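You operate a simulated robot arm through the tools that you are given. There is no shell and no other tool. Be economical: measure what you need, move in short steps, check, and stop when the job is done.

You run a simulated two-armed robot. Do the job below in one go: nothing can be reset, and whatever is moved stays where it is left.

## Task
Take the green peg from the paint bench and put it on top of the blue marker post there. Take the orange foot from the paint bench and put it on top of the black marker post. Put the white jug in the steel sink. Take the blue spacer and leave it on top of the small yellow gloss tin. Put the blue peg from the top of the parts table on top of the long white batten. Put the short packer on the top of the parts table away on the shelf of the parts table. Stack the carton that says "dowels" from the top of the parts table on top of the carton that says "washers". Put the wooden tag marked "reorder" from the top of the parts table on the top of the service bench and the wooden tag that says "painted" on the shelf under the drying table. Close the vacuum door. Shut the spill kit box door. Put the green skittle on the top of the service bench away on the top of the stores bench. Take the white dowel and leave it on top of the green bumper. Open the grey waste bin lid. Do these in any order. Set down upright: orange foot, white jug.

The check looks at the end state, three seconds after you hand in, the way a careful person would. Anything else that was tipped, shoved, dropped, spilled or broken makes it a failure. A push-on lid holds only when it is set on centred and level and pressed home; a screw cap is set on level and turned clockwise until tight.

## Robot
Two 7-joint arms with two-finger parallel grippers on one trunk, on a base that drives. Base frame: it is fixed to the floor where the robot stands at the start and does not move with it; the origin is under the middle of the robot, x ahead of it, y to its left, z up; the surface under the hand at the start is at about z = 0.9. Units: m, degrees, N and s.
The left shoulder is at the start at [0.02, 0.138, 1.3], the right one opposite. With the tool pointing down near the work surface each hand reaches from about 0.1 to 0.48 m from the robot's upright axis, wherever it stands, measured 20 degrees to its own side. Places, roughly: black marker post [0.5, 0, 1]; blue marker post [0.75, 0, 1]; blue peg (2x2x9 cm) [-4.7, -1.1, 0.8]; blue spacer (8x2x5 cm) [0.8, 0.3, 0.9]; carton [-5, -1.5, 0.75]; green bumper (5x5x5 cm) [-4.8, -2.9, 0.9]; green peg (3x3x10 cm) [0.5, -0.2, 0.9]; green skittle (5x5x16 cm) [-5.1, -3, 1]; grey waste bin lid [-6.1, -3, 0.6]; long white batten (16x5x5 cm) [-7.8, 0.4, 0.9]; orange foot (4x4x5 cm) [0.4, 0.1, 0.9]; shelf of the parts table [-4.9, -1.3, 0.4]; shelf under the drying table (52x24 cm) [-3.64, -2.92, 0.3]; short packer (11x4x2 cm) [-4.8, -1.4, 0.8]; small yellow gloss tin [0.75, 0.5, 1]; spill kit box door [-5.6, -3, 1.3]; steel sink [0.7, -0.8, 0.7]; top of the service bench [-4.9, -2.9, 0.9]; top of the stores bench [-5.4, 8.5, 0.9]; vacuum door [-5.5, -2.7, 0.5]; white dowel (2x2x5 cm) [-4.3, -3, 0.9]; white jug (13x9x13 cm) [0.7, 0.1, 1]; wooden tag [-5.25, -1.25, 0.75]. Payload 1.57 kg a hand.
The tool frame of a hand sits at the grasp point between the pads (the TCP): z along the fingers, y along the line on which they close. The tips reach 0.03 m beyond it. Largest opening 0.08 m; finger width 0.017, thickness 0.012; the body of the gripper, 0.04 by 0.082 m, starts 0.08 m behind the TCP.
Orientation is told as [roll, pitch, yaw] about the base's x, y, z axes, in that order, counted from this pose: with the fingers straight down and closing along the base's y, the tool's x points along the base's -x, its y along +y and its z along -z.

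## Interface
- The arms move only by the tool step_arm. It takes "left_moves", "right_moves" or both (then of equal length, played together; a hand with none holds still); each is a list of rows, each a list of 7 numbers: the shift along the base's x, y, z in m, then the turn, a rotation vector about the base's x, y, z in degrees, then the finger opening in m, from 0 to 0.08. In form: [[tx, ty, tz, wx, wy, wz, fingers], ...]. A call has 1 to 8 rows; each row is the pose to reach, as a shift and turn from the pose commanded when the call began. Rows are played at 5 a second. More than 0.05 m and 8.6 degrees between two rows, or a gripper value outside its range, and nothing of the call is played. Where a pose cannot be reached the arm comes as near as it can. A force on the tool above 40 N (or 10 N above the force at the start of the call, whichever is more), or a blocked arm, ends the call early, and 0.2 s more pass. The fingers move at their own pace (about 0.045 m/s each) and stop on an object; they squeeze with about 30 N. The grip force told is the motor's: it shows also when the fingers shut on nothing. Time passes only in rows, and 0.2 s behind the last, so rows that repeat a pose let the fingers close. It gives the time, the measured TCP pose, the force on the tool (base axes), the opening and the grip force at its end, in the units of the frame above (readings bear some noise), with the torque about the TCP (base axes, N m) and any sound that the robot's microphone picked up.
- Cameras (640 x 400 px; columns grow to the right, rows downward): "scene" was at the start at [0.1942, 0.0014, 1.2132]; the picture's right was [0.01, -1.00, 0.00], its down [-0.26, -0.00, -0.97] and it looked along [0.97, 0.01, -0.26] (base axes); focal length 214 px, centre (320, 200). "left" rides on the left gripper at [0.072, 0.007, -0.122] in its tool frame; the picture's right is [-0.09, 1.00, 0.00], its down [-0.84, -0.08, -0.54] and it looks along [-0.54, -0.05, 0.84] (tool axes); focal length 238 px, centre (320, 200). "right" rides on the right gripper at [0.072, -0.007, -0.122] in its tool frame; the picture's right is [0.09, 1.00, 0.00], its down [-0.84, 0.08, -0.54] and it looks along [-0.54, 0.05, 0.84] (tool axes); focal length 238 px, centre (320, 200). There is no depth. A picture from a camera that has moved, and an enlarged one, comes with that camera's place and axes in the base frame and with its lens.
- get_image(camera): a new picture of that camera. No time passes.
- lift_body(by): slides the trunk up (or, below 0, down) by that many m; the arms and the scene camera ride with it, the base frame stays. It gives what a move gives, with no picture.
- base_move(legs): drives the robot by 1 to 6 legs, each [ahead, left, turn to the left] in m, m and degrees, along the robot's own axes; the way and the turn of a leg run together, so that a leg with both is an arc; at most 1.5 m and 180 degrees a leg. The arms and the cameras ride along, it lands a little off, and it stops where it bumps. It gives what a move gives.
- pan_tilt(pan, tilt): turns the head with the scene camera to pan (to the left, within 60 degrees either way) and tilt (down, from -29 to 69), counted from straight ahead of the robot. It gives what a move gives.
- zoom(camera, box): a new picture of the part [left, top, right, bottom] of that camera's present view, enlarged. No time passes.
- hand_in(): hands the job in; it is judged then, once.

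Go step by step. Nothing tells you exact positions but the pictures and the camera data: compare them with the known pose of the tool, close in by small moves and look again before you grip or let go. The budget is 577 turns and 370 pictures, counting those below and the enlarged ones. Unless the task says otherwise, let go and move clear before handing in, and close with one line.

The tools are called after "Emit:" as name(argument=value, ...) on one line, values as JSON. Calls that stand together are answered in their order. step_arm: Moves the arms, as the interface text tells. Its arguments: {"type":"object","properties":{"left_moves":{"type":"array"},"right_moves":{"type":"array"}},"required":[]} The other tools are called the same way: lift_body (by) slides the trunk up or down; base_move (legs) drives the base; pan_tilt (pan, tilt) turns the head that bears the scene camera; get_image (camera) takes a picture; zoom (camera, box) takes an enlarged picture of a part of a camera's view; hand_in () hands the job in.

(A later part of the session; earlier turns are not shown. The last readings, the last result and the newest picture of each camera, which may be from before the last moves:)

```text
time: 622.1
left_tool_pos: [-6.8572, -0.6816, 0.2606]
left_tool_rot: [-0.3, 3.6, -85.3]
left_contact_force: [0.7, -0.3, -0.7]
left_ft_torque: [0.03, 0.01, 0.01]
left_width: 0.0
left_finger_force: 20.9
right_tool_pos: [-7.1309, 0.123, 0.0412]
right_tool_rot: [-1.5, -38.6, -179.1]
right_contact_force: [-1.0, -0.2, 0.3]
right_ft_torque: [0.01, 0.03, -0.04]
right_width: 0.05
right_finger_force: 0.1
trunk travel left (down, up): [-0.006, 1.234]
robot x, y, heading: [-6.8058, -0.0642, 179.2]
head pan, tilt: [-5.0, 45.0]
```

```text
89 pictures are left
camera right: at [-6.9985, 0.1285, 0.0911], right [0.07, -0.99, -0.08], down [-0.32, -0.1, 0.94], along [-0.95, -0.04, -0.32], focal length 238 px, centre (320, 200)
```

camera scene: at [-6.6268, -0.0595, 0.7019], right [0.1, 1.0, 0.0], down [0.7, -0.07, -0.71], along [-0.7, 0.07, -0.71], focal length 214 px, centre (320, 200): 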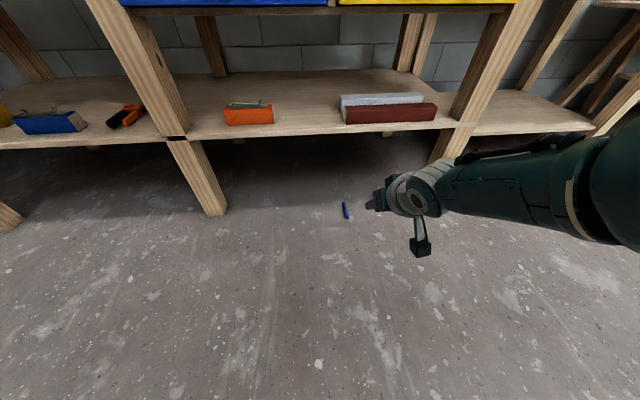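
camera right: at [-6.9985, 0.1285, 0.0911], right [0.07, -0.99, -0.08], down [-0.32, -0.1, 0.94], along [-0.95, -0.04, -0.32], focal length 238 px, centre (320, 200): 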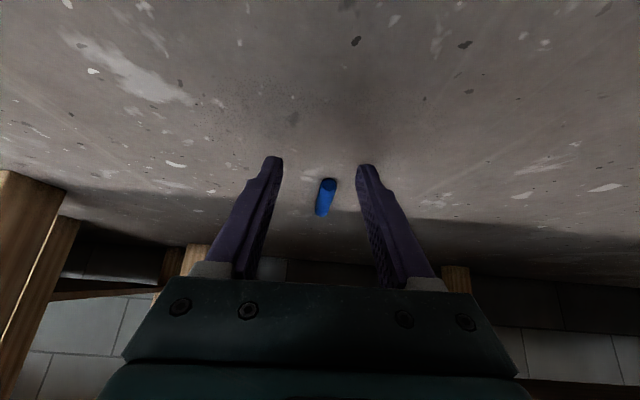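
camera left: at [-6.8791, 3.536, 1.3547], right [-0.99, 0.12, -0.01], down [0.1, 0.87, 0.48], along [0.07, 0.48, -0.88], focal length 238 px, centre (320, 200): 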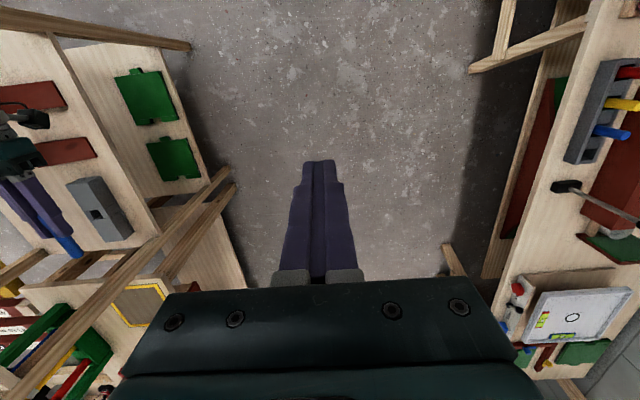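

Emit:
step_arm(right_moves=[[0, -0.009, 0.0, 0, 0, 0, 0.05], [0, -0.009, 0.0, 0, 0, 0, 0.05]])

Emit:
base_move(legs=[[0.068, 0, 0]])

Emit:
step_arm(right_moves=[[0, 0, -0.005, 0, 0, 0, 0.05], [0, 0, -0.009, 0, 0, 0, 0.05], [0, 0, -0.009, 0, 0, 0, 0.05]])

Emit:
get_image(camera="right")

```text
time: 622.7
left_tool_pos: [-6.8588, -0.6809, 0.2611]
left_tool_rot: [-0.3, 3.7, -85.2]
left_contact_force: [1.1, 0.0, 0.3]
left_ft_torque: [0.01, 0.0, -0.02]
left_width: 0.0001
left_finger_force: 20.8
right_tool_pos: [-7.1325, 0.113, 0.0411]
right_tool_rot: [-1.4, -38.6, -179.2]
right_contact_force: [-0.8, -0.5, 0.1]
right_ft_torque: [-0.05, 0.02, -0.01]
right_width: 0.0497
right_finger_force: 0.0
trunk travel left (down, up): [-0.006, 1.234]
robot x, y, heading: [-6.8055, -0.0663, 179.0]
head pan, tilt: [-5.0, 45.0]
```

```text
time: 623.7
left_tool_pos: [-6.9196, -0.6817, 0.2619]
left_tool_rot: [-0.1, 3.8, -85.3]
left_contact_force: [0.7, -0.2, 0.1]
left_ft_torque: [0.01, 0.02, 0.0]
left_width: 0.0
left_finger_force: 22.0
right_tool_pos: [-7.1941, 0.1147, 0.0413]
right_tool_rot: [-1.4, -38.3, -179.3]
right_contact_force: [1.9, -0.5, -0.4]
right_ft_torque: [-0.01, 0.04, -0.01]
right_width: 0.0498
right_finger_force: 0.0
trunk travel left (down, up): [-0.006, 1.234]
robot x, y, heading: [-6.8764, -0.0648, 178.8]
head pan, tilt: [-5.0, 45.0]
```

```text
time: 624.5
left_tool_pos: [-6.9289, -0.6799, 0.2607]
left_tool_rot: [-0.4, 3.7, -85.3]
left_contact_force: [-0.5, 0.3, 0.3]
left_ft_torque: [-0.05, 0.0, 0.04]
left_width: 0.0
left_finger_force: 21.4
right_tool_pos: [-7.2017, 0.1153, 0.0428]
right_tool_rot: [-1.4, -38.6, -179.3]
right_contact_force: [0.1, -0.8, 0.2]
right_ft_torque: [-0.01, -0.03, -0.01]
right_width: 0.0504
right_finger_force: 0.0
right hand out of reach, approached as far as the arm can: row 1, 2, 3
trunk travel left (down, up): [-0.006, 1.234]
robot x, y, heading: [-6.8747, -0.0657, 179.0]
head pan, tilt: [-5.0, 45.0]
```

```text
88 pictures are left
camera right: at [-7.069, 0.1205, 0.0916], right [0.07, -0.99, -0.08], down [-0.32, -0.09, 0.94], along [-0.95, -0.04, -0.32], focal length 238 px, centre (320, 200)
```

right: 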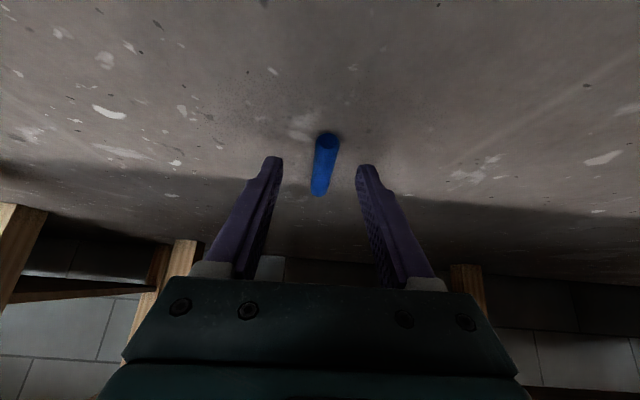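

Emit:
step_arm(right_moves=[[0.02, 0, 0, 0, 0, 0, 0.05], [0.035, 0, -0.006, 0, 0, 0, 0.05], [0.045, 0, -0.011, 0, 0, 0, 0.05], [0.045, 0, -0.011, 0, 0, 0, 0.05]])

Emit:
base_move(legs=[[0.035, 0, 0]])

Emit:
get_image(camera="right")

```text
time: 625.5
left_tool_pos: [-6.9289, -0.6781, 0.2618]
left_tool_rot: [-0.3, 3.8, -85.4]
left_contact_force: [0.9, 0.3, 0.8]
left_ft_torque: [0.06, 0.05, 0.01]
left_width: 0.0
left_finger_force: 21.0
right_tool_pos: [-7.1628, 0.1157, 0.0286]
right_tool_rot: [-1.1, -40.2, -179.7]
right_contact_force: [2.2, 2.4, 25.1]
right_ft_torque: [-0.54, 0.26, 0.26]
right_width: 0.0472
right_finger_force: 0.1
right hand out of reach, approached as far as the arm can: row 1, 2, 3, 4
trunk travel left (down, up): [-0.006, 1.234]
robot x, y, heading: [-6.875, -0.065, 178.9]
head pan, tilt: [-5.0, 45.0]
stopped in row 4 (right hand): the force on the tool passed its limit at 45 N (the readings are from after the stop); the commanded pose is now the measured one
```

```text
time: 626.3
left_tool_pos: [-6.9283, -0.6783, 0.2603]
left_tool_rot: [-0.1, 3.8, -85.3]
left_contact_force: [-0.1, -0.2, -0.6]
left_ft_torque: [0.0, -0.01, -0.03]
left_width: 0.0003
left_finger_force: 21.8
right_tool_pos: [-7.1637, 0.1171, 0.028]
right_tool_rot: [-1.1, -40.2, -179.7]
right_contact_force: [8.5, 1.8, 18.9]
right_ft_torque: [-0.46, 0.04, 0.3]
right_width: 0.0482
right_finger_force: 0.1
trunk travel left (down, up): [-0.006, 1.234]
robot x, y, heading: [-6.8775, -0.061, 179.1]
head pan, tilt: [-5.0, 45.0]
stopped in leg 1: the force on the tool passed its limit at 54 N (the readings are from after the stop); the commanded pose is now the measured one
```

```text
87 pictures are left
camera right: at [-7.0289, 0.1209, 0.0739], right [0.06, -1.0, -0.08], down [-0.29, -0.09, 0.95], along [-0.96, -0.04, -0.29], focal length 238 px, centre (320, 200)
```

right: 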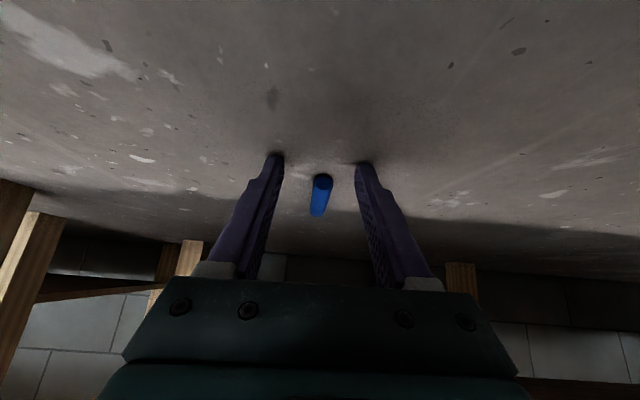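

Emit:
step_arm(right_moves=[[0, 0, 0.003, 0, 0, 0, 0.05], [0, 0, 0.005, 0, 0, 0, 0.05], [0, 0, 0.005, 0, 0, 0, 0.05]])

Emit:
base_move(legs=[[0.04, 0, 0]])

Emit:
get_image(camera="right")

```text
time: 627.1
left_tool_pos: [-6.9301, -0.6797, 0.2619]
left_tool_rot: [-0.2, 3.7, -85.3]
left_contact_force: [0.0, -0.3, 0.1]
left_ft_torque: [0.02, -0.03, 0.01]
left_width: 0.0001
left_finger_force: 21.4
right_tool_pos: [-7.1648, 0.1151, 0.0333]
right_tool_rot: [-1.1, -40.1, -179.8]
right_contact_force: [-0.2, 0.2, -0.2]
right_ft_torque: [-0.05, -0.01, 0.0]
right_width: 0.0497
right_finger_force: 0.0
trunk travel left (down, up): [-0.006, 1.234]
robot x, y, heading: [-6.8783, -0.0611, 179.2]
head pan, tilt: [-5.0, 45.0]
```

```text
time: 627.9
left_tool_pos: [-6.962, -0.6799, 0.26]
left_tool_rot: [0.0, 3.7, -85.2]
left_contact_force: [1.1, -0.5, -0.4]
left_ft_torque: [-0.01, 0.03, 0.0]
left_width: 0.0001
left_finger_force: 21.1
right_tool_pos: [-7.1964, 0.1145, 0.0326]
right_tool_rot: [-1.0, -40.0, -179.9]
right_contact_force: [1.8, -0.1, 0.2]
right_ft_torque: [0.02, 0.07, -0.01]
right_width: 0.0503
right_finger_force: 0.1
trunk travel left (down, up): [-0.006, 1.234]
robot x, y, heading: [-6.916, -0.06, 179.1]
head pan, tilt: [-5.0, 45.0]
```

```text
86 pictures are left
camera right: at [-7.0621, 0.1194, 0.0776], right [0.06, -1.0, -0.07], down [-0.3, -0.09, 0.95], along [-0.95, -0.04, -0.3], focal length 238 px, centre (320, 200)
```

right: 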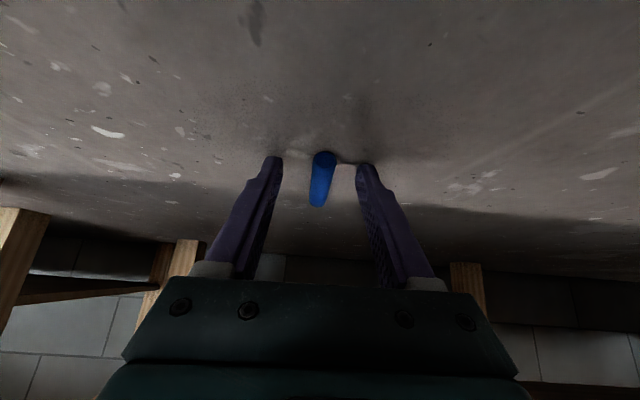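

Emit:
base_move(legs=[[0.012, 0, 0]])

Emit:
step_arm(right_moves=[[0, 0, -0.002, 0, 0, 0, 0.03], [0, 0, -0.002, 0, 0, 0, 0.0], [0, 0, -0.002, 0, 0, 0, 0.0], [0, 0, -0.002, 0, 0, 0, 0.0], [0, 0, -0.002, 0, 0, 0, 0.0]])

Emit:
lift_body(by=0.1)

Emit:
get_image(camera="right")

```text
time: 628.7
left_tool_pos: [-6.98, -0.6785, 0.2615]
left_tool_rot: [-0.1, 3.7, -85.4]
left_contact_force: [0.2, 0.0, -0.6]
left_ft_torque: [-0.01, 0.01, -0.01]
left_width: 0.0001
left_finger_force: 21.0
right_tool_pos: [-7.2138, 0.1153, 0.0327]
right_tool_rot: [-1.0, -40.0, -179.6]
right_contact_force: [0.9, -1.0, 1.1]
right_ft_torque: [0.0, 0.04, 0.0]
right_width: 0.0501
right_finger_force: 0.1
trunk travel left (down, up): [-0.006, 1.234]
robot x, y, heading: [-6.9285, -0.0652, 178.8]
head pan, tilt: [-5.0, 45.0]
```

```text
time: 629.9
left_tool_pos: [-6.9819, -0.6797, 0.2615]
left_tool_rot: [-0.2, 3.7, -85.3]
left_contact_force: [1.1, -0.2, 0.2]
left_ft_torque: [0.0, 0.04, -0.01]
left_width: 0.0001
left_finger_force: 21.3
right_tool_pos: [-7.2173, 0.1153, 0.0315]
right_tool_rot: [-0.9, -40.1, -179.6]
right_contact_force: [0.5, -0.9, 2.2]
right_ft_torque: [-0.01, 0.05, 0.08]
right_width: 0.0151
right_finger_force: 30.5
trunk travel left (down, up): [-0.006, 1.234]
robot x, y, heading: [-6.9287, -0.0667, 178.8]
head pan, tilt: [-5.0, 45.0]
```

```text
time: 631.2
left_tool_pos: [-6.9822, -0.6783, 0.3613]
left_tool_rot: [-0.2, 3.7, -85.3]
left_contact_force: [0.7, 0.1, 0.3]
left_ft_torque: [0.01, 0.02, -0.01]
left_width: 0.0
left_finger_force: 21.0
right_tool_pos: [-7.2186, 0.1155, 0.132]
right_tool_rot: [-1.1, -40.1, -179.7]
right_contact_force: [1.0, -0.4, -1.0]
right_ft_torque: [0.05, 0.04, -0.02]
right_width: 0.0148
right_finger_force: 29.9
trunk travel left (down, up): [-0.106, 1.134]
robot x, y, heading: [-6.9291, -0.0597, 178.9]
head pan, tilt: [-5.0, 45.0]
```

```text
85 pictures are left
camera right: at [-7.0834, 0.1203, 0.1765], right [0.06, -1.0, -0.07], down [-0.29, -0.09, 0.95], along [-0.95, -0.04, -0.3], focal length 238 px, centre (320, 200)
```

right: 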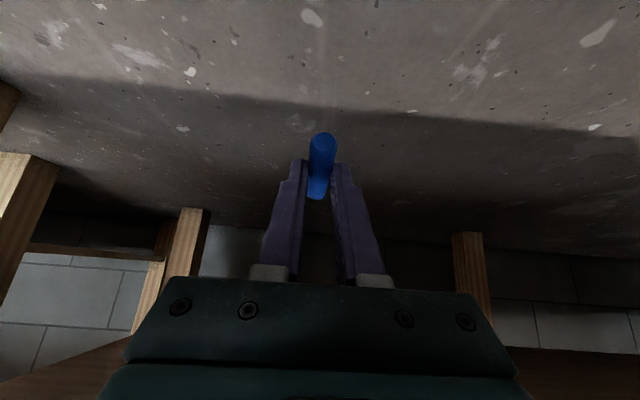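

The peg is held horizontally. I back off, raise the trunk and extend the right arm to batten height.

Emit:
base_move(legs=[[-0.3, 0, 0]])

Emit:
lift_body(by=0.4)

Emit:
step_arm(right_moves=[[-0.01, 0, 0.045, 0, 0, 0, 0], [-0.02, 0, 0.09, 0, 0, 0, 0], [-0.03, 0, 0.135, 0, 0, 0, 0], [-0.04, 0, 0.18, 0, 0, 0, 0], [-0.06, 0, 0.22, 0, 0, 0, 0], [-0.08, 0, 0.26, 0, 0, 0, 0], [-0.1, 0, 0.3, 0, 0, 0, 0], [-0.12, 0, 0.34, 0, 0, 0, 0]], left_moves=[[0.02, 0, 0.0, 0, 0, 0, 0], [0.04, 0, 0.02, 0, 0, 0, 0], [0.06, 0, 0.04, 0, 0, 0, 0], [0.08, 0, 0.06, 0, 0, 0, 0], [0.1, 0, 0.08, 0, 0, 0, 0], [0.12, 0, 0.1, 0, 0, 0, 0], [0.12, 0, 0.12, 0, 0, 0, 0], [0.12, 0, 0.14, 0, 0, 0, 0]])

Emit:
step_arm(right_moves=[[-0.04, 0, 0.02, 0, 0, 0, 0], [-0.08, 0, 0.04, 0, 0, 0, 0], [-0.12, 0, 0.06, 0, 0, 0, 0], [-0.15, 0, 0.09, 0, 0, 0, 0]])

```text
time: 633.3
left_tool_pos: [-6.6843, -0.6851, 0.3608]
left_tool_rot: [-0.3, 3.8, -85.3]
left_contact_force: [-0.1, 0.3, 0.4]
left_ft_torque: [0.0, -0.01, -0.01]
left_width: 0.0
left_finger_force: 21.4
right_tool_pos: [-6.9213, 0.1102, 0.1313]
right_tool_rot: [-1.0, -40.2, -179.7]
right_contact_force: [-0.4, -0.1, -0.3]
right_ft_torque: [-0.01, 0.0, 0.0]
right_width: 0.0148
right_finger_force: 29.9
trunk travel left (down, up): [-0.106, 1.134]
robot x, y, heading: [-6.6322, -0.0708, 179.0]
head pan, tilt: [-5.0, 45.0]
```

```text
time: 637.1
left_tool_pos: [-6.6841, -0.6848, 0.7614]
left_tool_rot: [-0.2, 3.7, -85.4]
left_contact_force: [0.6, 0.2, 0.2]
left_ft_torque: [-0.02, 0.0, 0.01]
left_width: 0.0
left_finger_force: 21.7
right_tool_pos: [-6.9198, 0.1097, 0.5312]
right_tool_rot: [-1.0, -40.2, -179.7]
right_contact_force: [0.1, -0.8, -1.1]
right_ft_torque: [0.0, 0.02, 0.01]
right_width: 0.0147
right_finger_force: 30.0
trunk travel left (down, up): [-0.506, 0.734]
robot x, y, heading: [-6.629, -0.0667, 179.1]
head pan, tilt: [-5.0, 45.0]
```

```text
time: 638.9
left_tool_pos: [-6.5694, -0.703, 0.8867]
left_tool_rot: [-1.0, 4.7, -88.0]
left_contact_force: [0.1, -0.5, 1.0]
left_ft_torque: [0.02, 0.03, 0.01]
left_width: 0.0001
left_finger_force: 21.7
left hand out of reach, approached as far as the arm can: row 2, 3, 4, 5, 6, 7, 8
right_tool_pos: [-7.039, 0.1116, 0.8729]
right_tool_rot: [-1.0, -40.1, -179.5]
right_contact_force: [-0.5, 0.1, -0.1]
right_ft_torque: [-0.05, 0.0, -0.01]
right_width: 0.0147
right_finger_force: 29.9
trunk travel left (down, up): [-0.506, 0.734]
robot x, y, heading: [-6.6345, -0.0671, 179.0]
head pan, tilt: [-5.0, 45.0]
```

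```text
time: 639.9
left_tool_pos: [-6.5696, -0.7012, 0.8862]
left_tool_rot: [-1.2, 4.6, -88.0]
left_contact_force: [0.8, 0.3, 0.1]
left_ft_torque: [-0.02, 0.0, 0.0]
left_width: 0.0
left_finger_force: 21.2
right_tool_pos: [-7.1915, 0.1114, 0.9613]
right_tool_rot: [-1.0, -40.4, -179.7]
right_contact_force: [-0.7, -0.3, -0.1]
right_ft_torque: [-0.04, -0.03, 0.01]
right_width: 0.0148
right_finger_force: 30.3
trunk travel left (down, up): [-0.506, 0.734]
robot x, y, heading: [-6.633, -0.0689, 179.0]
head pan, tilt: [-5.0, 45.0]
```

Reach is good. I raise a bit, align with the batten's left part and drive in partly to check.

Emit:
lift_body(by=0.08)

Emit:
base_move(legs=[[0, -0.22, 0.8], [0.35, 0, 0]])

Emit:
pan_tilt(pan=-10, tilt=35)

Emit:
get_image(camera="scene")

Emit:
get_image(camera="right")

```text
time: 641.1
left_tool_pos: [-6.5694, -0.7007, 0.9665]
left_tool_rot: [-1.1, 4.6, -87.9]
left_contact_force: [0.4, -0.4, 0.6]
left_ft_torque: [0.02, 0.0, 0.01]
left_width: 0.0
left_finger_force: 21.7
right_tool_pos: [-7.1902, 0.1103, 1.0412]
right_tool_rot: [-1.0, -40.1, -179.6]
right_contact_force: [-0.1, 0.0, 0.1]
right_ft_torque: [-0.02, 0.0, -0.01]
right_width: 0.0149
right_finger_force: 30.0
trunk travel left (down, up): [-0.586, 0.654]
robot x, y, heading: [-6.6318, -0.0684, 179.0]
head pan, tilt: [-5.0, 45.0]
```

```text
time: 644.7
left_tool_pos: [-6.9143, -0.475, 0.9667]
left_tool_rot: [-1.0, 4.7, -87.4]
left_contact_force: [-1.1, -0.1, 0.6]
left_ft_torque: [0.01, 0.01, 0.0]
left_width: 0.0
left_finger_force: 22.1
right_tool_pos: [-7.5451, 0.3323, 1.0406]
right_tool_rot: [-1.1, -40.2, -179.1]
right_contact_force: [0.4, 0.1, -0.1]
right_ft_torque: [0.03, -0.02, 0.0]
right_width: 0.0144
right_finger_force: 30.0
trunk travel left (down, up): [-0.586, 0.654]
robot x, y, heading: [-6.9843, 0.1595, 179.5]
head pan, tilt: [-5.0, 45.0]
```

```text
time: 645.4
left_tool_pos: [-6.9142, -0.4753, 0.9655]
left_tool_rot: [-1.2, 4.6, -87.4]
left_contact_force: [-0.3, 0.5, -0.1]
left_ft_torque: [0.03, 0.0, 0.0]
left_width: 0.0
left_finger_force: 21.2
right_tool_pos: [-7.5446, 0.3308, 1.0411]
right_tool_rot: [-1.1, -40.1, -179.1]
right_contact_force: [0.0, -0.3, -0.5]
right_ft_torque: [-0.01, 0.0, -0.04]
right_width: 0.0149
right_finger_force: 30.1
trunk travel left (down, up): [-0.586, 0.654]
robot x, y, heading: [-6.9781, 0.1608, 179.7]
head pan, tilt: [-10.0, 35.0]
```

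```text
84 pictures are left
camera scene: at [-7.1693, 0.1761, 1.0917], right [0.18, 0.98, 0.0], down [0.56, -0.1, -0.82], along [-0.81, 0.15, -0.57], focal length 214 px, centre (320, 200)
```

scene: 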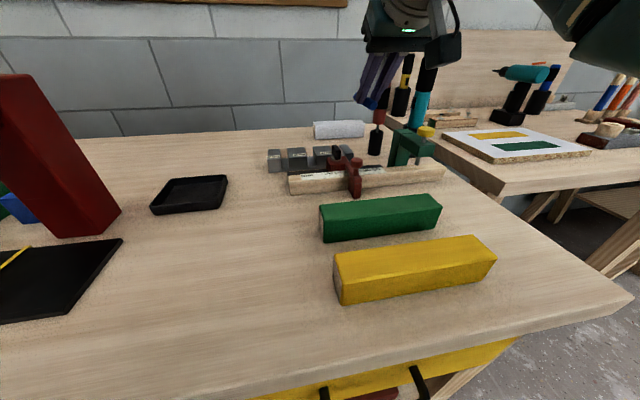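

```text
83 pictures are left
camera right: at [-7.4104, 0.3378, 1.0861], right [0.07, -0.99, -0.07], down [-0.29, -0.09, 0.95], along [-0.95, -0.05, -0.29], focal length 238 px, centre (320, 200)
```

right: 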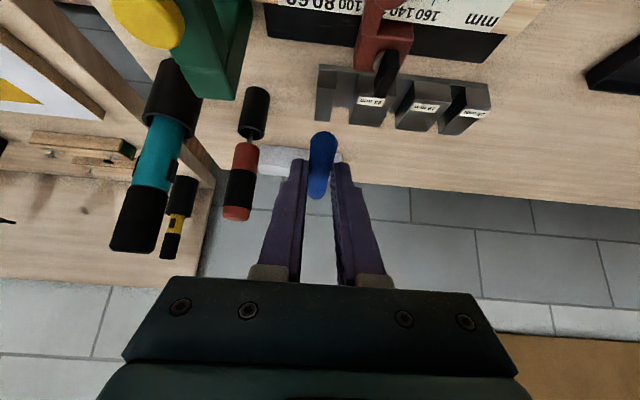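

Batten estimated at x -7.81…-7.86, y 0.28–0.445, top z≈0.915. I drive in further and look again.

Emit:
base_move(legs=[[0.12, 0, 0], [0.07, 0, 0]])

Emit:
zoom(camera="right", box=[220, 80, 420, 220])

Emit:
get_image(camera="scene")

```text
time: 647.3
left_tool_pos: [-7.1048, -0.4731, 0.9659]
left_tool_rot: [-1.1, 4.6, -87.3]
left_contact_force: [-0.5, 0.2, 0.8]
left_ft_torque: [0.01, -0.03, 0.0]
left_width: 0.0002
left_finger_force: 21.3
right_tool_pos: [-7.736, 0.3323, 1.0403]
right_tool_rot: [-0.9, -40.2, -179.0]
right_contact_force: [0.9, -0.3, -1.3]
right_ft_torque: [0.03, -0.02, 0.0]
right_width: 0.0149
right_finger_force: 29.9
trunk travel left (down, up): [-0.586, 0.654]
robot x, y, heading: [-7.1759, 0.1571, 179.8]
head pan, tilt: [-10.0, 35.0]
```

```text
2.86 times, centred on (320, 150) of right
camera zoom: at [-7.6016, 0.3385, 1.0861], right [0.08, -0.99, -0.07], down [-0.29, -0.09, 0.95], along [-0.95, -0.05, -0.29], focal length 681 px, centre (320, 343)
```

zoom: 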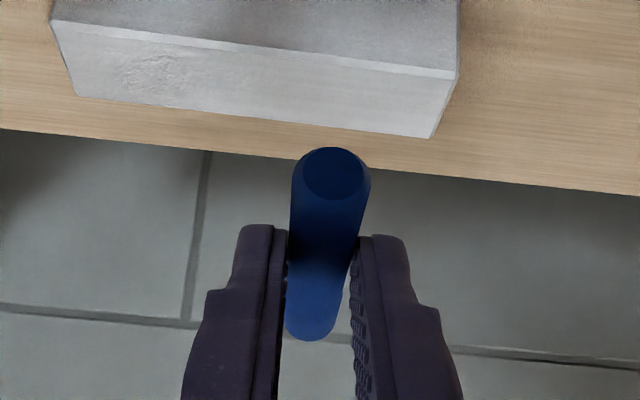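

```text
81 pictures are left
camera scene: at [-7.3603, 0.1771, 1.0918], right [0.18, 0.98, 0.0], down [0.56, -0.1, -0.82], along [-0.81, 0.15, -0.57], focal length 214 px, centre (320, 200)
```

scene: 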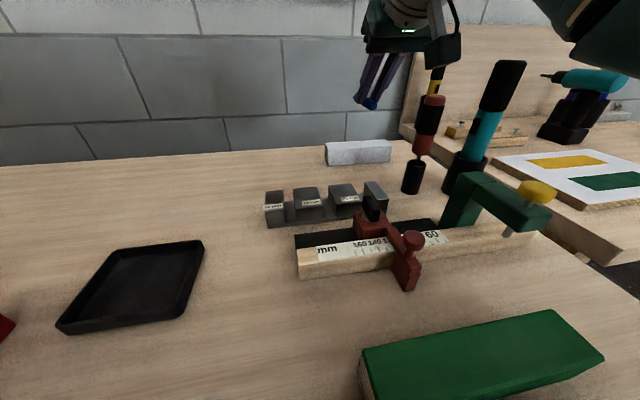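

The batten top is near z 0.908, centre x≈-7.855. I extend the arm forward.

Emit:
step_arm(right_moves=[[-0.02, 0.002, 0, 0, 0, 0, 0], [-0.04, 0.004, 0, 0, 0, 0, 0], [-0.06, 0.006, 0, 0, 0, 0, 0], [-0.08, 0.006, 0, 0, 0, 0, 0], [-0.092, 0.006, 0, 0, 0, 0, 0]])

Emit:
zoom(camera="right", box=[220, 80, 420, 220])

```text
time: 648.5
left_tool_pos: [-7.1061, -0.4744, 0.9667]
left_tool_rot: [-1.1, 4.6, -87.4]
left_contact_force: [-0.7, -0.3, 0.2]
left_ft_torque: [0.02, 0.03, 0.0]
left_width: 0.0002
left_finger_force: 21.7
right_tool_pos: [-7.7921, 0.3386, 1.0391]
right_tool_rot: [-1.0, -40.2, -179.0]
right_contact_force: [0.6, 0.2, -0.7]
right_ft_torque: [-0.01, -0.02, 0.01]
right_width: 0.015
right_finger_force: 29.5
right hand out of reach, approached as far as the arm can: row 3, 4, 5
trunk travel left (down, up): [-0.586, 0.654]
robot x, y, heading: [-7.1753, 0.1575, 179.8]
head pan, tilt: [-10.0, 35.0]
```

```text
2.86 times, centred on (320, 150) of right
camera zoom: at [-7.6567, 0.3442, 1.0843], right [0.08, -0.99, -0.07], down [-0.29, -0.09, 0.95], along [-0.95, -0.05, -0.29], focal length 681 px, centre (320, 343)
```

zoom: 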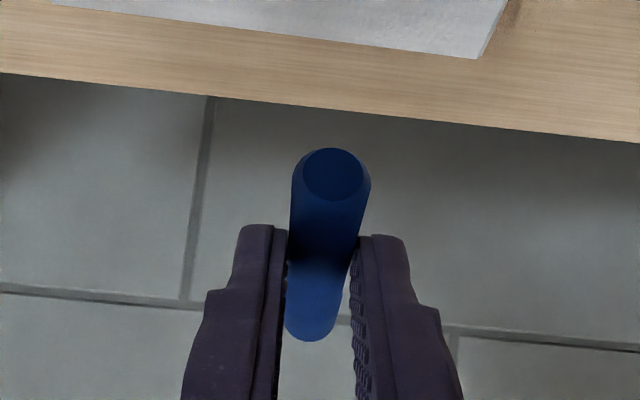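

Emit:
base_move(legs=[[0.035, 0, 0]])

Emit:
lift_body(by=-0.07)

Emit:
get_image(camera="right")

Emit:
zoom(camera="scene", box=[280, 60, 480, 220])

```text
time: 649.3
left_tool_pos: [-7.1394, -0.4735, 0.9657]
left_tool_rot: [-1.1, 4.6, -87.3]
left_contact_force: [-0.4, 0.0, -0.1]
left_ft_torque: [-0.01, 0.03, -0.02]
left_width: 0.0
left_finger_force: 21.1
right_tool_pos: [-7.8263, 0.3375, 1.0392]
right_tool_rot: [-1.1, -40.1, -179.0]
right_contact_force: [0.9, 0.0, 0.4]
right_ft_torque: [-0.01, 0.01, 0.02]
right_width: 0.015
right_finger_force: 29.8
trunk travel left (down, up): [-0.586, 0.654]
robot x, y, heading: [-7.2112, 0.1624, 179.4]
head pan, tilt: [-10.0, 35.0]
```

```text
time: 650.4
left_tool_pos: [-7.1393, -0.4732, 0.8959]
left_tool_rot: [-1.1, 4.6, -87.2]
left_contact_force: [0.1, -0.4, 0.3]
left_ft_torque: [-0.05, 0.02, 0.01]
left_width: 0.0
left_finger_force: 21.5
right_tool_pos: [-7.8255, 0.337, 0.969]
right_tool_rot: [-1.0, -40.2, -179.1]
right_contact_force: [-0.2, -0.3, -0.7]
right_ft_torque: [-0.04, -0.03, 0.03]
right_width: 0.0149
right_finger_force: 30.6
trunk travel left (down, up): [-0.516, 0.724]
robot x, y, heading: [-7.2056, 0.1607, 179.9]
head pan, tilt: [-10.0, 35.0]
```

```text
79 pictures are left
camera right: at [-7.6915, 0.3444, 1.014], right [0.08, -0.99, -0.07], down [-0.29, -0.09, 0.95], along [-0.95, -0.05, -0.29], focal length 238 px, centre (320, 200)
```

right: 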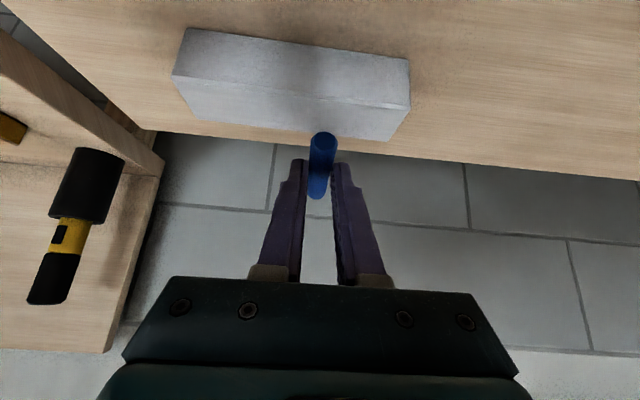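

```text
2.50 times, centred on (380, 140) of scene
camera zoom: at [-7.395, 0.1772, 1.0217], right [0.18, 0.98, 0.0], down [0.56, -0.1, -0.82], along [-0.81, 0.15, -0.57], focal length 536 px, centre (170, 350)
```

zoom: 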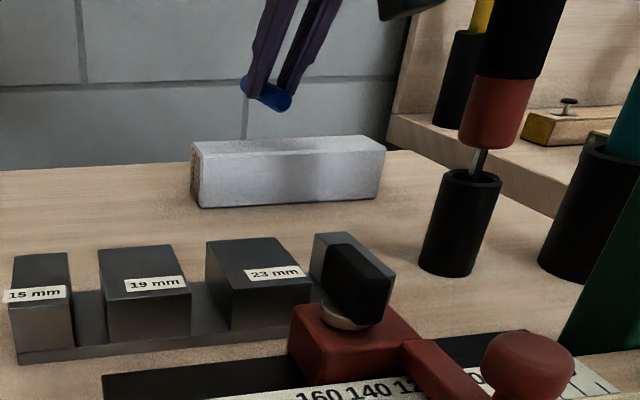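

Emit:
step_arm(left_moves=[[0.03, 0, 0.01, 0, 0, 0, 0], [0.05, 0, 0.02, 0, 0, 0, 0]])

Emit:
lift_body(by=-0.028)

Emit:
zoom(camera="scene", box=[300, 60, 460, 160])

Emit:
zoom(camera="right", box=[160, 10, 440, 220])

```text
time: 651.0
left_tool_pos: [-7.0979, -0.4628, 0.9111]
left_tool_rot: [-1.2, 4.6, -87.4]
left_contact_force: [0.7, -0.5, 0.5]
left_ft_torque: [-0.03, -0.01, 0.0]
left_width: 0.0
left_finger_force: 21.5
left hand out of reach, approached as far as the arm can: row 1, 2
right_tool_pos: [-7.8256, 0.3389, 0.9694]
right_tool_rot: [-1.1, -40.1, -179.0]
right_contact_force: [0.9, -0.2, -0.2]
right_ft_torque: [0.02, -0.01, 0.01]
right_width: 0.0148
right_finger_force: 30.6
trunk travel left (down, up): [-0.516, 0.724]
robot x, y, heading: [-7.212, 0.1626, 179.7]
head pan, tilt: [-10.0, 35.0]
```

```text
time: 651.7
left_tool_pos: [-7.1059, -0.4632, 0.891]
left_tool_rot: [-1.5, 4.4, -87.3]
left_contact_force: [0.8, -0.5, -0.1]
left_ft_torque: [-0.03, -0.02, -0.02]
left_width: 0.0
left_finger_force: 21.2
right_tool_pos: [-7.8313, 0.3359, 0.9514]
right_tool_rot: [-0.8, -40.4, -179.2]
right_contact_force: [-0.7, -0.2, -0.2]
right_ft_torque: [0.02, -0.02, 0.01]
right_width: 0.0148
right_finger_force: 30.1
trunk travel left (down, up): [-0.488, 0.752]
robot x, y, heading: [-7.209, 0.1614, 179.7]
head pan, tilt: [-10.0, 35.0]
```

```text
4.00 times, centred on (380, 110) of scene
camera zoom: at [-7.3997, 0.1757, 1.0017], right [0.18, 0.98, 0.0], down [0.56, -0.11, -0.82], along [-0.81, 0.14, -0.57], focal length 858 px, centre (80, 560)
```

zoom: 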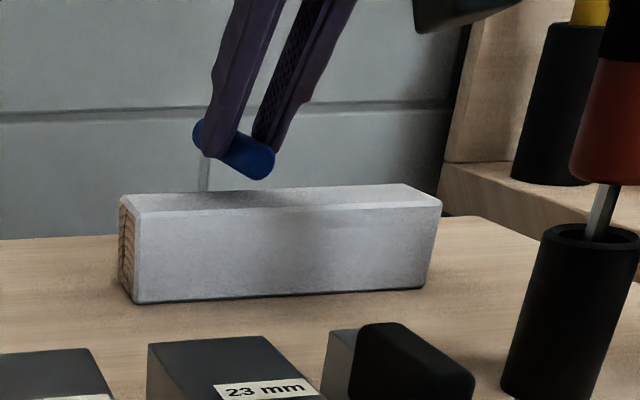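

```text
1.90 times, centred on (300, 115) of right
camera zoom: at [-7.6961, 0.3431, 0.9954], right [0.07, -0.99, -0.07], down [-0.28, -0.09, 0.95], along [-0.96, -0.05, -0.29], focal length 454 px, centre (358, 362)
```

zoom: 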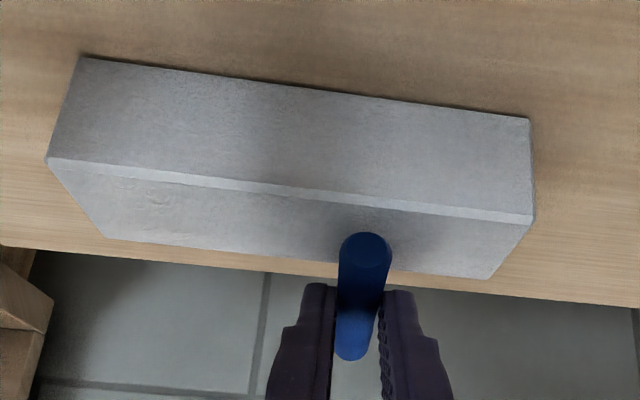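

The trunk won't go lower (something meets the bench), so I lower the rest with the arm, gently.

Emit:
lift_body(by=0.005)

Emit:
step_arm(right_moves=[[0.003, 0, -0.006, 0, 0, 0, 0], [0.003, 0, -0.011, 0, 0, 0, 0], [0.003, 0, -0.015, 0, 0, 0, 0], [0.003, 0, -0.019, 0, 0, 0, 0]])

Emit:
zoom(camera="scene", box=[300, 60, 460, 160])

```text
time: 652.3
left_tool_pos: [-7.103, -0.4649, 0.8917]
left_tool_rot: [-1.3, 4.6, -87.2]
left_contact_force: [0.1, 0.4, 0.9]
left_ft_torque: [-0.02, 0.0, 0.01]
left_width: 0.0001
left_finger_force: 21.6
right_tool_pos: [-7.8302, 0.3356, 0.9512]
right_tool_rot: [-0.9, -40.4, -179.0]
right_contact_force: [0.9, -1.0, 0.1]
right_ft_torque: [0.01, 0.0, 0.01]
right_width: 0.0146
right_finger_force: 29.9
trunk travel left (down, up): [-0.493, 0.747]
robot x, y, heading: [-7.2112, 0.1598, 179.6]
head pan, tilt: [-10.0, 35.0]
```

```text
time: 653.3
left_tool_pos: [-7.1043, -0.4663, 0.8922]
left_tool_rot: [-1.4, 4.5, -87.2]
left_contact_force: [-0.8, -0.2, -0.7]
left_ft_torque: [-0.03, 0.0, -0.01]
left_width: 0.0
left_finger_force: 21.0
right_tool_pos: [-7.8307, 0.3332, 0.9362]
right_tool_rot: [-0.8, -41.0, -179.2]
right_contact_force: [8.4, 2.4, 21.7]
right_ft_torque: [0.08, -0.43, 0.01]
right_width: 0.0149
right_finger_force: 29.6
trunk travel left (down, up): [-0.493, 0.747]
robot x, y, heading: [-7.2078, 0.1591, 179.6]
head pan, tilt: [-10.0, 35.0]
```

```text
4.00 times, centred on (380, 110) of scene
camera zoom: at [-7.4001, 0.1735, 1.0026], right [0.18, 0.98, 0.0], down [0.56, -0.11, -0.82], along [-0.81, 0.14, -0.57], focal length 858 px, centre (80, 560)
```

zoom: 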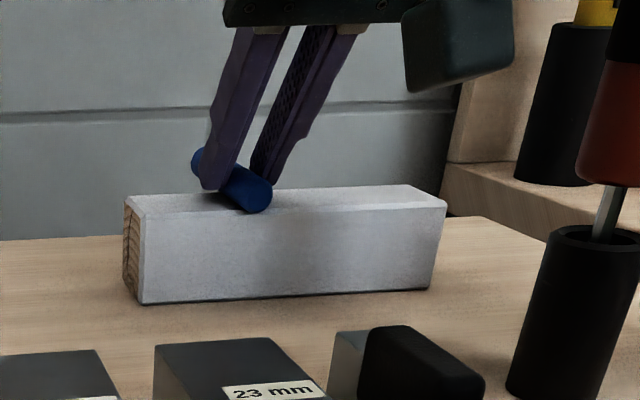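

Emit:
step_arm(right_moves=[[0.0, 0, 0.005, 0, 0, 0, 0], [0.01, 0, 0.005, 0, 0, 0, 0], [0.01, 0, 0.002, 0, 0, 0, 0], [0.01, 0, 0.0015, 0, 0, 0, 0]])

Emit:
zoom(camera="right", box=[160, 10, 440, 220])

```text
time: 654.3
left_tool_pos: [-7.106, -0.469, 0.8923]
left_tool_rot: [-1.5, 4.4, -87.4]
left_contact_force: [0.1, 0.6, -0.2]
left_ft_torque: [-0.01, -0.02, 0.01]
left_width: 0.0
left_finger_force: 21.3
right_tool_pos: [-7.8202, 0.3331, 0.9354]
right_tool_rot: [-0.8, -40.9, -179.4]
right_contact_force: [5.5, 2.5, 25.1]
right_ft_torque: [0.06, 0.07, -0.02]
right_width: 0.0148
right_finger_force: 30.2
trunk travel left (down, up): [-0.493, 0.747]
robot x, y, heading: [-7.2066, 0.1616, 179.7]
head pan, tilt: [-10.0, 35.0]
```

```text
1.90 times, centred on (300, 115) of right
camera zoom: at [-7.6851, 0.34, 0.9799], right [0.07, -0.99, -0.07], down [-0.28, -0.09, 0.96], along [-0.96, -0.05, -0.28], focal length 454 px, centre (358, 362)
```

zoom: 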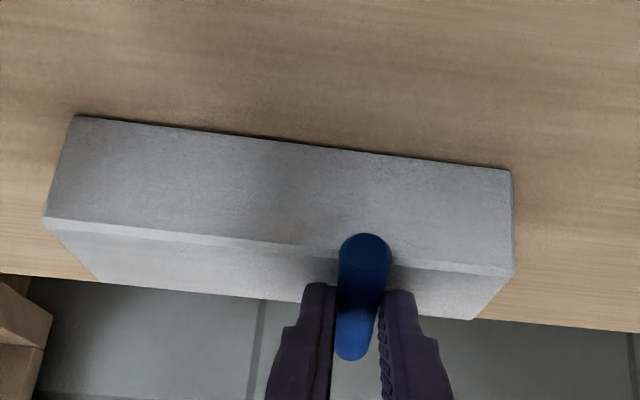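

Well balanced across the batten. I ease off, open and withdraw.

Emit:
step_arm(right_moves=[[0.0, 0, 0.0015, 0, 0, 0, 0.0], [0.0, 0, 0.0015, 0, 0, 0, 0.03], [0.0, 0, 0.0015, 0, 0, 0, 0.04], [0.0, 0, 0.0015, 0, 0, 0, 0.04], [0.01, 0, 0.03, 0, 0, 0, 0.04], [0.03, 0, 0.06, 0, 0, 0, 0.04], [0.05, 0, 0.09, 0, 0, 0, 0.04]])

Emit:
zoom(camera="scene", box=[300, 60, 460, 160])

```text
time: 655.9
left_tool_pos: [-7.1059, -0.4685, 0.891]
left_tool_rot: [-1.5, 4.4, -87.4]
left_contact_force: [0.3, 0.0, 0.4]
left_ft_torque: [0.03, 0.02, 0.0]
left_width: 0.0
left_finger_force: 21.0
right_tool_pos: [-7.7672, 0.3337, 1.0223]
right_tool_rot: [-0.5, -40.5, -179.3]
right_contact_force: [-0.4, -0.4, 0.0]
right_ft_torque: [-0.01, 0.01, 0.0]
right_width: 0.0402
right_finger_force: 0.2
trunk travel left (down, up): [-0.493, 0.747]
robot x, y, heading: [-7.2075, 0.1572, 179.8]
head pan, tilt: [-10.0, 35.0]
```

```text
4.00 times, centred on (380, 110) of scene
camera zoom: at [-7.4018, 0.171, 1.0018], right [0.18, 0.98, -0.01], down [0.56, -0.11, -0.82], along [-0.81, 0.14, -0.57], focal length 858 px, centre (80, 560)
```

zoom: 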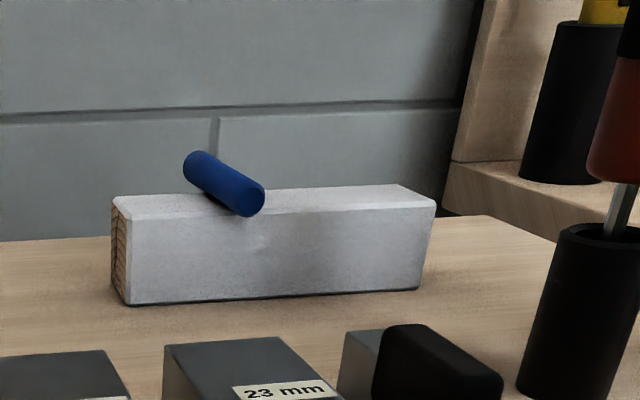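

The peg lies across the batten. I raise the trunk, back off and check the bench.

Emit:
lift_body(by=0.15)

Emit:
base_move(legs=[[-0.5, 0, 0]])

Emit:
get_image(camera="scene")

```text
time: 657.6
left_tool_pos: [-7.0979, -0.4628, 1.0368]
left_tool_rot: [-1.1, 4.6, -87.3]
left_contact_force: [0.4, 0.3, 0.4]
left_ft_torque: [0.01, 0.02, -0.02]
left_width: 0.0
left_finger_force: 21.0
right_tool_pos: [-7.7611, 0.34, 1.1684]
right_tool_rot: [-1.1, -40.1, -179.0]
right_contact_force: [-0.4, 0.0, 0.0]
right_ft_torque: [-0.02, -0.01, 0.02]
right_width: 0.0401
right_finger_force: 0.0
trunk travel left (down, up): [-0.643, 0.597]
robot x, y, heading: [-7.2095, 0.1604, 179.7]
head pan, tilt: [-10.0, 35.0]
```

```text
time: 660.5
left_tool_pos: [-6.6023, -0.4624, 1.0371]
left_tool_rot: [-1.1, 4.6, -87.0]
left_contact_force: [0.3, 0.2, -0.5]
left_ft_torque: [-0.02, -0.01, 0.02]
left_width: 0.0001
left_finger_force: 21.5
right_tool_pos: [-7.2674, 0.3354, 1.1671]
right_tool_rot: [-1.1, -40.1, -178.7]
right_contact_force: [0.0, 0.2, 0.3]
right_ft_torque: [0.03, 0.05, -0.02]
right_width: 0.04
right_finger_force: 0.1
trunk travel left (down, up): [-0.643, 0.597]
robot x, y, heading: [-6.7161, 0.1572, 179.9]
head pan, tilt: [-10.0, 35.0]
```

```text
72 pictures are left
camera scene: at [-6.9015, 0.1749, 1.1487], right [0.17, 0.98, 0.0], down [0.56, -0.1, -0.82], along [-0.81, 0.14, -0.57], focal length 214 px, centre (320, 200)
```

scene: 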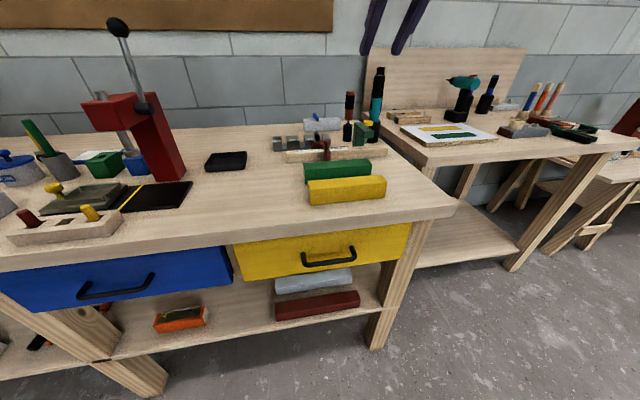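

The bench looks undisturbed. Next the skittle on the floor: I drive round to its north side and face south.

Emit:
base_move(legs=[[-0.6, 0, 0], [0, -1.0, 0], [0, -0.85, 0], [0, 0, 90], [0, -0.35, 0]])

Emit:
pan_tilt(pan=-15, tilt=60)

Emit:
get_image(camera="scene")

```text
time: 678.5
left_tool_pos: [-5.8702, 2.121, 1.0379]
left_tool_rot: [-1.2, 4.6, 2.6]
left_contact_force: [0.5, 0.3, 0.3]
left_ft_torque: [0.0, 0.02, 0.0]
left_width: 0.0
left_finger_force: 21.6
right_tool_pos: [-6.6726, 1.4597, 1.1683]
right_tool_rot: [-1.1, -40.2, -89.1]
right_contact_force: [1.3, 0.3, 0.2]
right_ft_torque: [-0.01, 0.01, 0.01]
right_width: 0.0402
right_finger_force: 0.0
trunk travel left (down, up): [-0.643, 0.597]
robot x, y, heading: [-6.4919, 2.0123, -90.5]
head pan, tilt: [-10.0, 35.0]
```

```text
time: 679.4
left_tool_pos: [-5.8702, 2.1201, 1.0375]
left_tool_rot: [-1.2, 4.6, 2.6]
left_contact_force: [0.4, 0.0, 1.2]
left_ft_torque: [0.0, 0.03, 0.02]
left_width: 0.0
left_finger_force: 21.2
right_tool_pos: [-6.6734, 1.4592, 1.1682]
right_tool_rot: [-1.1, -40.1, -89.1]
right_contact_force: [0.2, -0.4, -0.4]
right_ft_torque: [-0.02, -0.01, 0.02]
right_width: 0.0398
right_finger_force: 0.1
trunk travel left (down, up): [-0.643, 0.597]
robot x, y, heading: [-6.4903, 2.0118, -90.3]
head pan, tilt: [-15.0, 60.0]
```

```text
71 pictures are left
camera scene: at [-6.5102, 1.8477, 1.1145], right [-0.96, 0.26, 0.0], down [0.23, 0.83, -0.5], along [-0.13, -0.48, -0.87], focal length 214 px, centre (320, 200)
```

scene: 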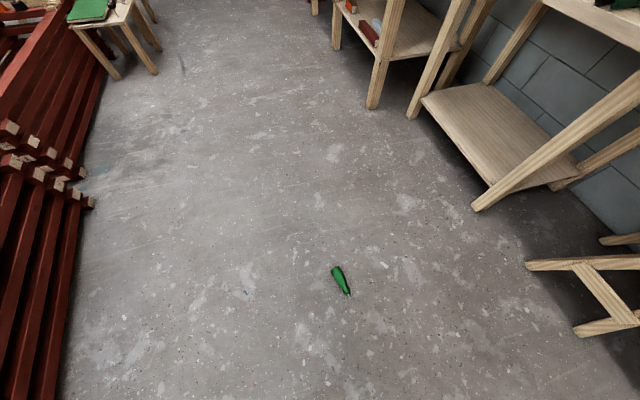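

The skittle lies with its head toward me, centre near (-6.66,1.69). I lower the trunk and arm with the fingers open.

Emit:
lift_body(by=-0.4)

Emit:
lift_body(by=-0.24)

Emit:
step_arm(right_moves=[[0, 0.025, -0.04, 0, 0, 0, 0.08], [0, 0.05, -0.08, 0, 0, 0, 0.08], [0, 0.075, -0.12, 0, 0, 0, 0.08], [0, 0.1, -0.16, 0, 0, 0, 0.08], [0, 0.13, -0.2, 0, 0, 0, 0.08], [0, 0.16, -0.24, 0, 0, 0, 0.08], [0, 0.19, -0.28, 0, 0, 0, 0.08], [0, 0.22, -0.32, 0, 0, 0, 0.08]])

Emit:
get_image(camera="right")

```text
time: 683.2
left_tool_pos: [-5.8704, 2.1204, 0.6362]
left_tool_rot: [-1.0, 4.6, 2.7]
left_contact_force: [0.4, 0.7, -0.1]
left_ft_torque: [0.0, -0.03, 0.01]
left_width: 0.0
left_finger_force: 21.3
right_tool_pos: [-6.6735, 1.4588, 0.768]
right_tool_rot: [-1.1, -40.1, -89.1]
right_contact_force: [0.4, 0.8, -0.3]
right_ft_torque: [0.03, 0.0, 0.0]
right_width: 0.0401
right_finger_force: 0.1
trunk travel left (down, up): [-0.243, 0.997]
robot x, y, heading: [-6.491, 2.0099, -90.4]
head pan, tilt: [-15.0, 60.0]
```

```text
time: 685.7
left_tool_pos: [-5.8702, 2.1209, 0.3975]
left_tool_rot: [-1.1, 4.5, 2.6]
left_contact_force: [-0.1, 0.2, 0.6]
left_ft_torque: [0.02, -0.01, 0.0]
left_width: 0.0
left_finger_force: 21.1
right_tool_pos: [-6.673, 1.4598, 0.5267]
right_tool_rot: [-1.1, -40.1, -89.2]
right_contact_force: [-0.3, 0.0, 0.0]
right_ft_torque: [0.01, 0.03, 0.01]
right_width: 0.0399
right_finger_force: 0.0
trunk travel left (down, up): [-0.003, 1.237]
robot x, y, heading: [-6.4918, 2.0084, -90.4]
head pan, tilt: [-15.0, 60.0]
```

```text
time: 687.5
left_tool_pos: [-5.8705, 2.1233, 0.3983]
left_tool_rot: [-1.0, 4.6, 2.7]
left_contact_force: [0.0, 0.2, 0.1]
left_ft_torque: [0.02, -0.01, -0.01]
left_width: 0.0
left_finger_force: 21.3
right_tool_pos: [-6.6733, 1.6829, 0.2082]
right_tool_rot: [-1.1, -40.1, -89.0]
right_contact_force: [-0.1, 0.1, 0.2]
right_ft_torque: [0.0, 0.01, 0.0]
right_width: 0.0799
right_finger_force: 0.0
trunk travel left (down, up): [-0.003, 1.237]
robot x, y, heading: [-6.4939, 2.0111, -90.2]
head pan, tilt: [-15.0, 60.0]
```

```text
70 pictures are left
camera right: at [-6.6777, 1.8162, 0.2541], right [0.99, 0.08, -0.07], down [0.09, -0.29, 0.95], along [0.05, -0.95, -0.3], focal length 238 px, centre (320, 200)
```

right: 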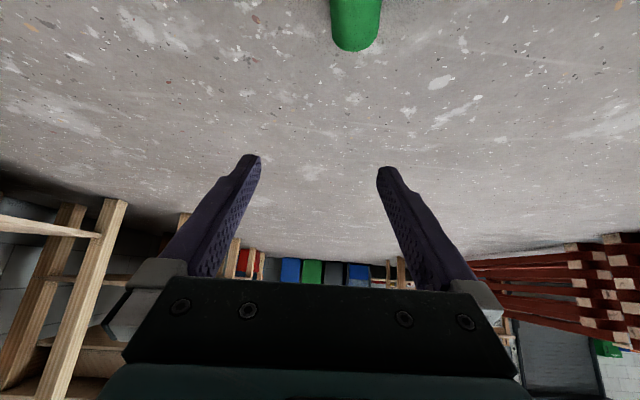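

Emit:
step_arm(right_moves=[[0.008, 0.01, -0.04, 0, 0, 0, 0.08], [0.016, 0.02, -0.08, 0, 0, 0, 0.08], [0.016, 0.03, -0.12, 0, 0, 0, 0.08], [0.016, 0.04, -0.15, 0, 0, 0, 0.08], [0.016, 0.04, -0.168, 0, 0, 0, 0.08], [0.016, 0.04, -0.168, 0, 0, 0, 0.08]])

Emit:
get_image(camera="right")

```text
time: 688.9
left_tool_pos: [-5.8709, 2.1206, 0.3961]
left_tool_rot: [-1.1, 4.6, 2.5]
left_contact_force: [-0.5, -0.3, 0.2]
left_ft_torque: [0.0, 0.0, -0.01]
left_width: 0.0003
left_finger_force: 21.6
right_tool_pos: [-6.6561, 1.7198, 0.04]
right_tool_rot: [-1.0, -40.2, -89.0]
right_contact_force: [-0.9, 0.1, 0.4]
right_ft_torque: [0.05, 0.03, -0.02]
right_width: 0.08
right_finger_force: 0.0
trunk travel left (down, up): [-0.003, 1.237]
robot x, y, heading: [-6.494, 2.0136, -90.6]
head pan, tilt: [-15.0, 60.0]
```

```text
69 pictures are left
camera right: at [-6.6629, 1.8531, 0.085], right [0.99, 0.08, -0.07], down [0.09, -0.29, 0.95], along [0.05, -0.95, -0.29], focal length 238 px, centre (320, 200)
```

right: 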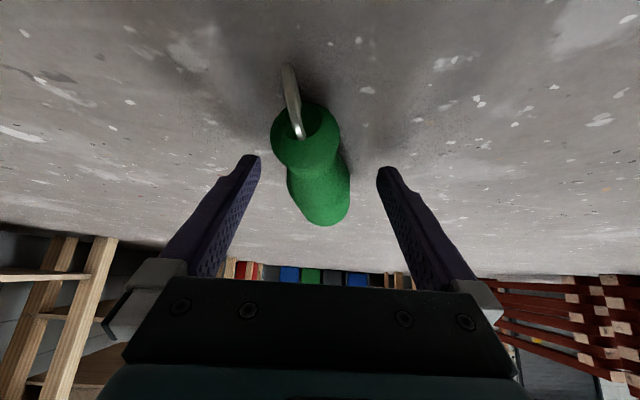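

Emit:
base_move(legs=[[0.035, 0, 0]])

Emit:
step_arm(right_moves=[[0, 0, -0.004, 0, 0, 0, 0.06], [0, 0, -0.004, 0, 0, 0, 0.03], [0, 0, -0.004, 0, 0, 0, 0.0], [0, 0, -0.004, 0, 0, 0, 0.0], [0, 0, -0.004, 0, 0, 0, 0.0], [0, 0, -0.004, 0, 0, 0, 0.0]])

Emit:
lift_body(by=0.15)

Emit:
get_image(camera="right")

```text
time: 689.8
left_tool_pos: [-5.8709, 2.0928, 0.3981]
left_tool_rot: [-0.8, 4.6, 2.7]
left_contact_force: [0.1, 0.3, 0.4]
left_ft_torque: [-0.04, -0.02, -0.01]
left_width: 0.0
left_finger_force: 21.8
right_tool_pos: [-6.6567, 1.6942, 0.0377]
right_tool_rot: [-0.9, -39.9, -89.0]
right_contact_force: [0.3, -0.2, -0.6]
right_ft_torque: [-0.07, -0.03, -0.02]
right_width: 0.0798
right_finger_force: 0.0
trunk travel left (down, up): [-0.003, 1.237]
robot x, y, heading: [-6.4916, 1.9789, -90.4]
head pan, tilt: [-15.0, 60.0]
```

```text
time: 691.2
left_tool_pos: [-5.8708, 2.0864, 0.3978]
left_tool_rot: [-1.1, 4.6, 2.6]
left_contact_force: [0.1, -0.2, 0.0]
left_ft_torque: [-0.02, -0.02, -0.04]
left_width: 0.0
left_finger_force: 20.9
right_tool_pos: [-6.6565, 1.6849, 0.0355]
right_tool_rot: [-1.0, -40.0, -89.0]
right_contact_force: [-0.3, 0.7, -0.4]
right_ft_torque: [0.01, 0.01, -0.02]
right_width: 0.0448
right_finger_force: 30.1
trunk travel left (down, up): [-0.003, 1.237]
robot x, y, heading: [-6.4926, 1.978, -90.4]
head pan, tilt: [-15.0, 60.0]
```

```text
time: 692.9
left_tool_pos: [-5.8696, 2.0849, 0.547]
left_tool_rot: [-1.1, 4.6, 2.6]
left_contact_force: [0.4, 0.0, 0.4]
left_ft_torque: [0.01, 0.01, 0.01]
left_width: 0.0003
left_finger_force: 21.4
right_tool_pos: [-6.6578, 1.6856, 0.1858]
right_tool_rot: [-1.0, -40.0, -89.1]
right_contact_force: [0.3, -0.6, -1.6]
right_ft_torque: [0.01, -0.01, 0.0]
right_width: 0.0442
right_finger_force: 30.0
trunk travel left (down, up): [-0.153, 1.087]
robot x, y, heading: [-6.4935, 1.9757, -90.3]
head pan, tilt: [-15.0, 60.0]
```

```text
68 pictures are left
camera right: at [-6.6633, 1.8187, 0.2311], right [0.99, 0.07, -0.07], down [0.09, -0.29, 0.95], along [0.05, -0.95, -0.3], focal length 238 px, centre (320, 200)
```

right: 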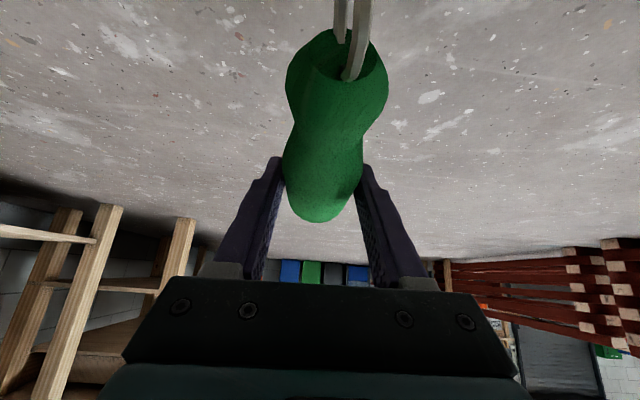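

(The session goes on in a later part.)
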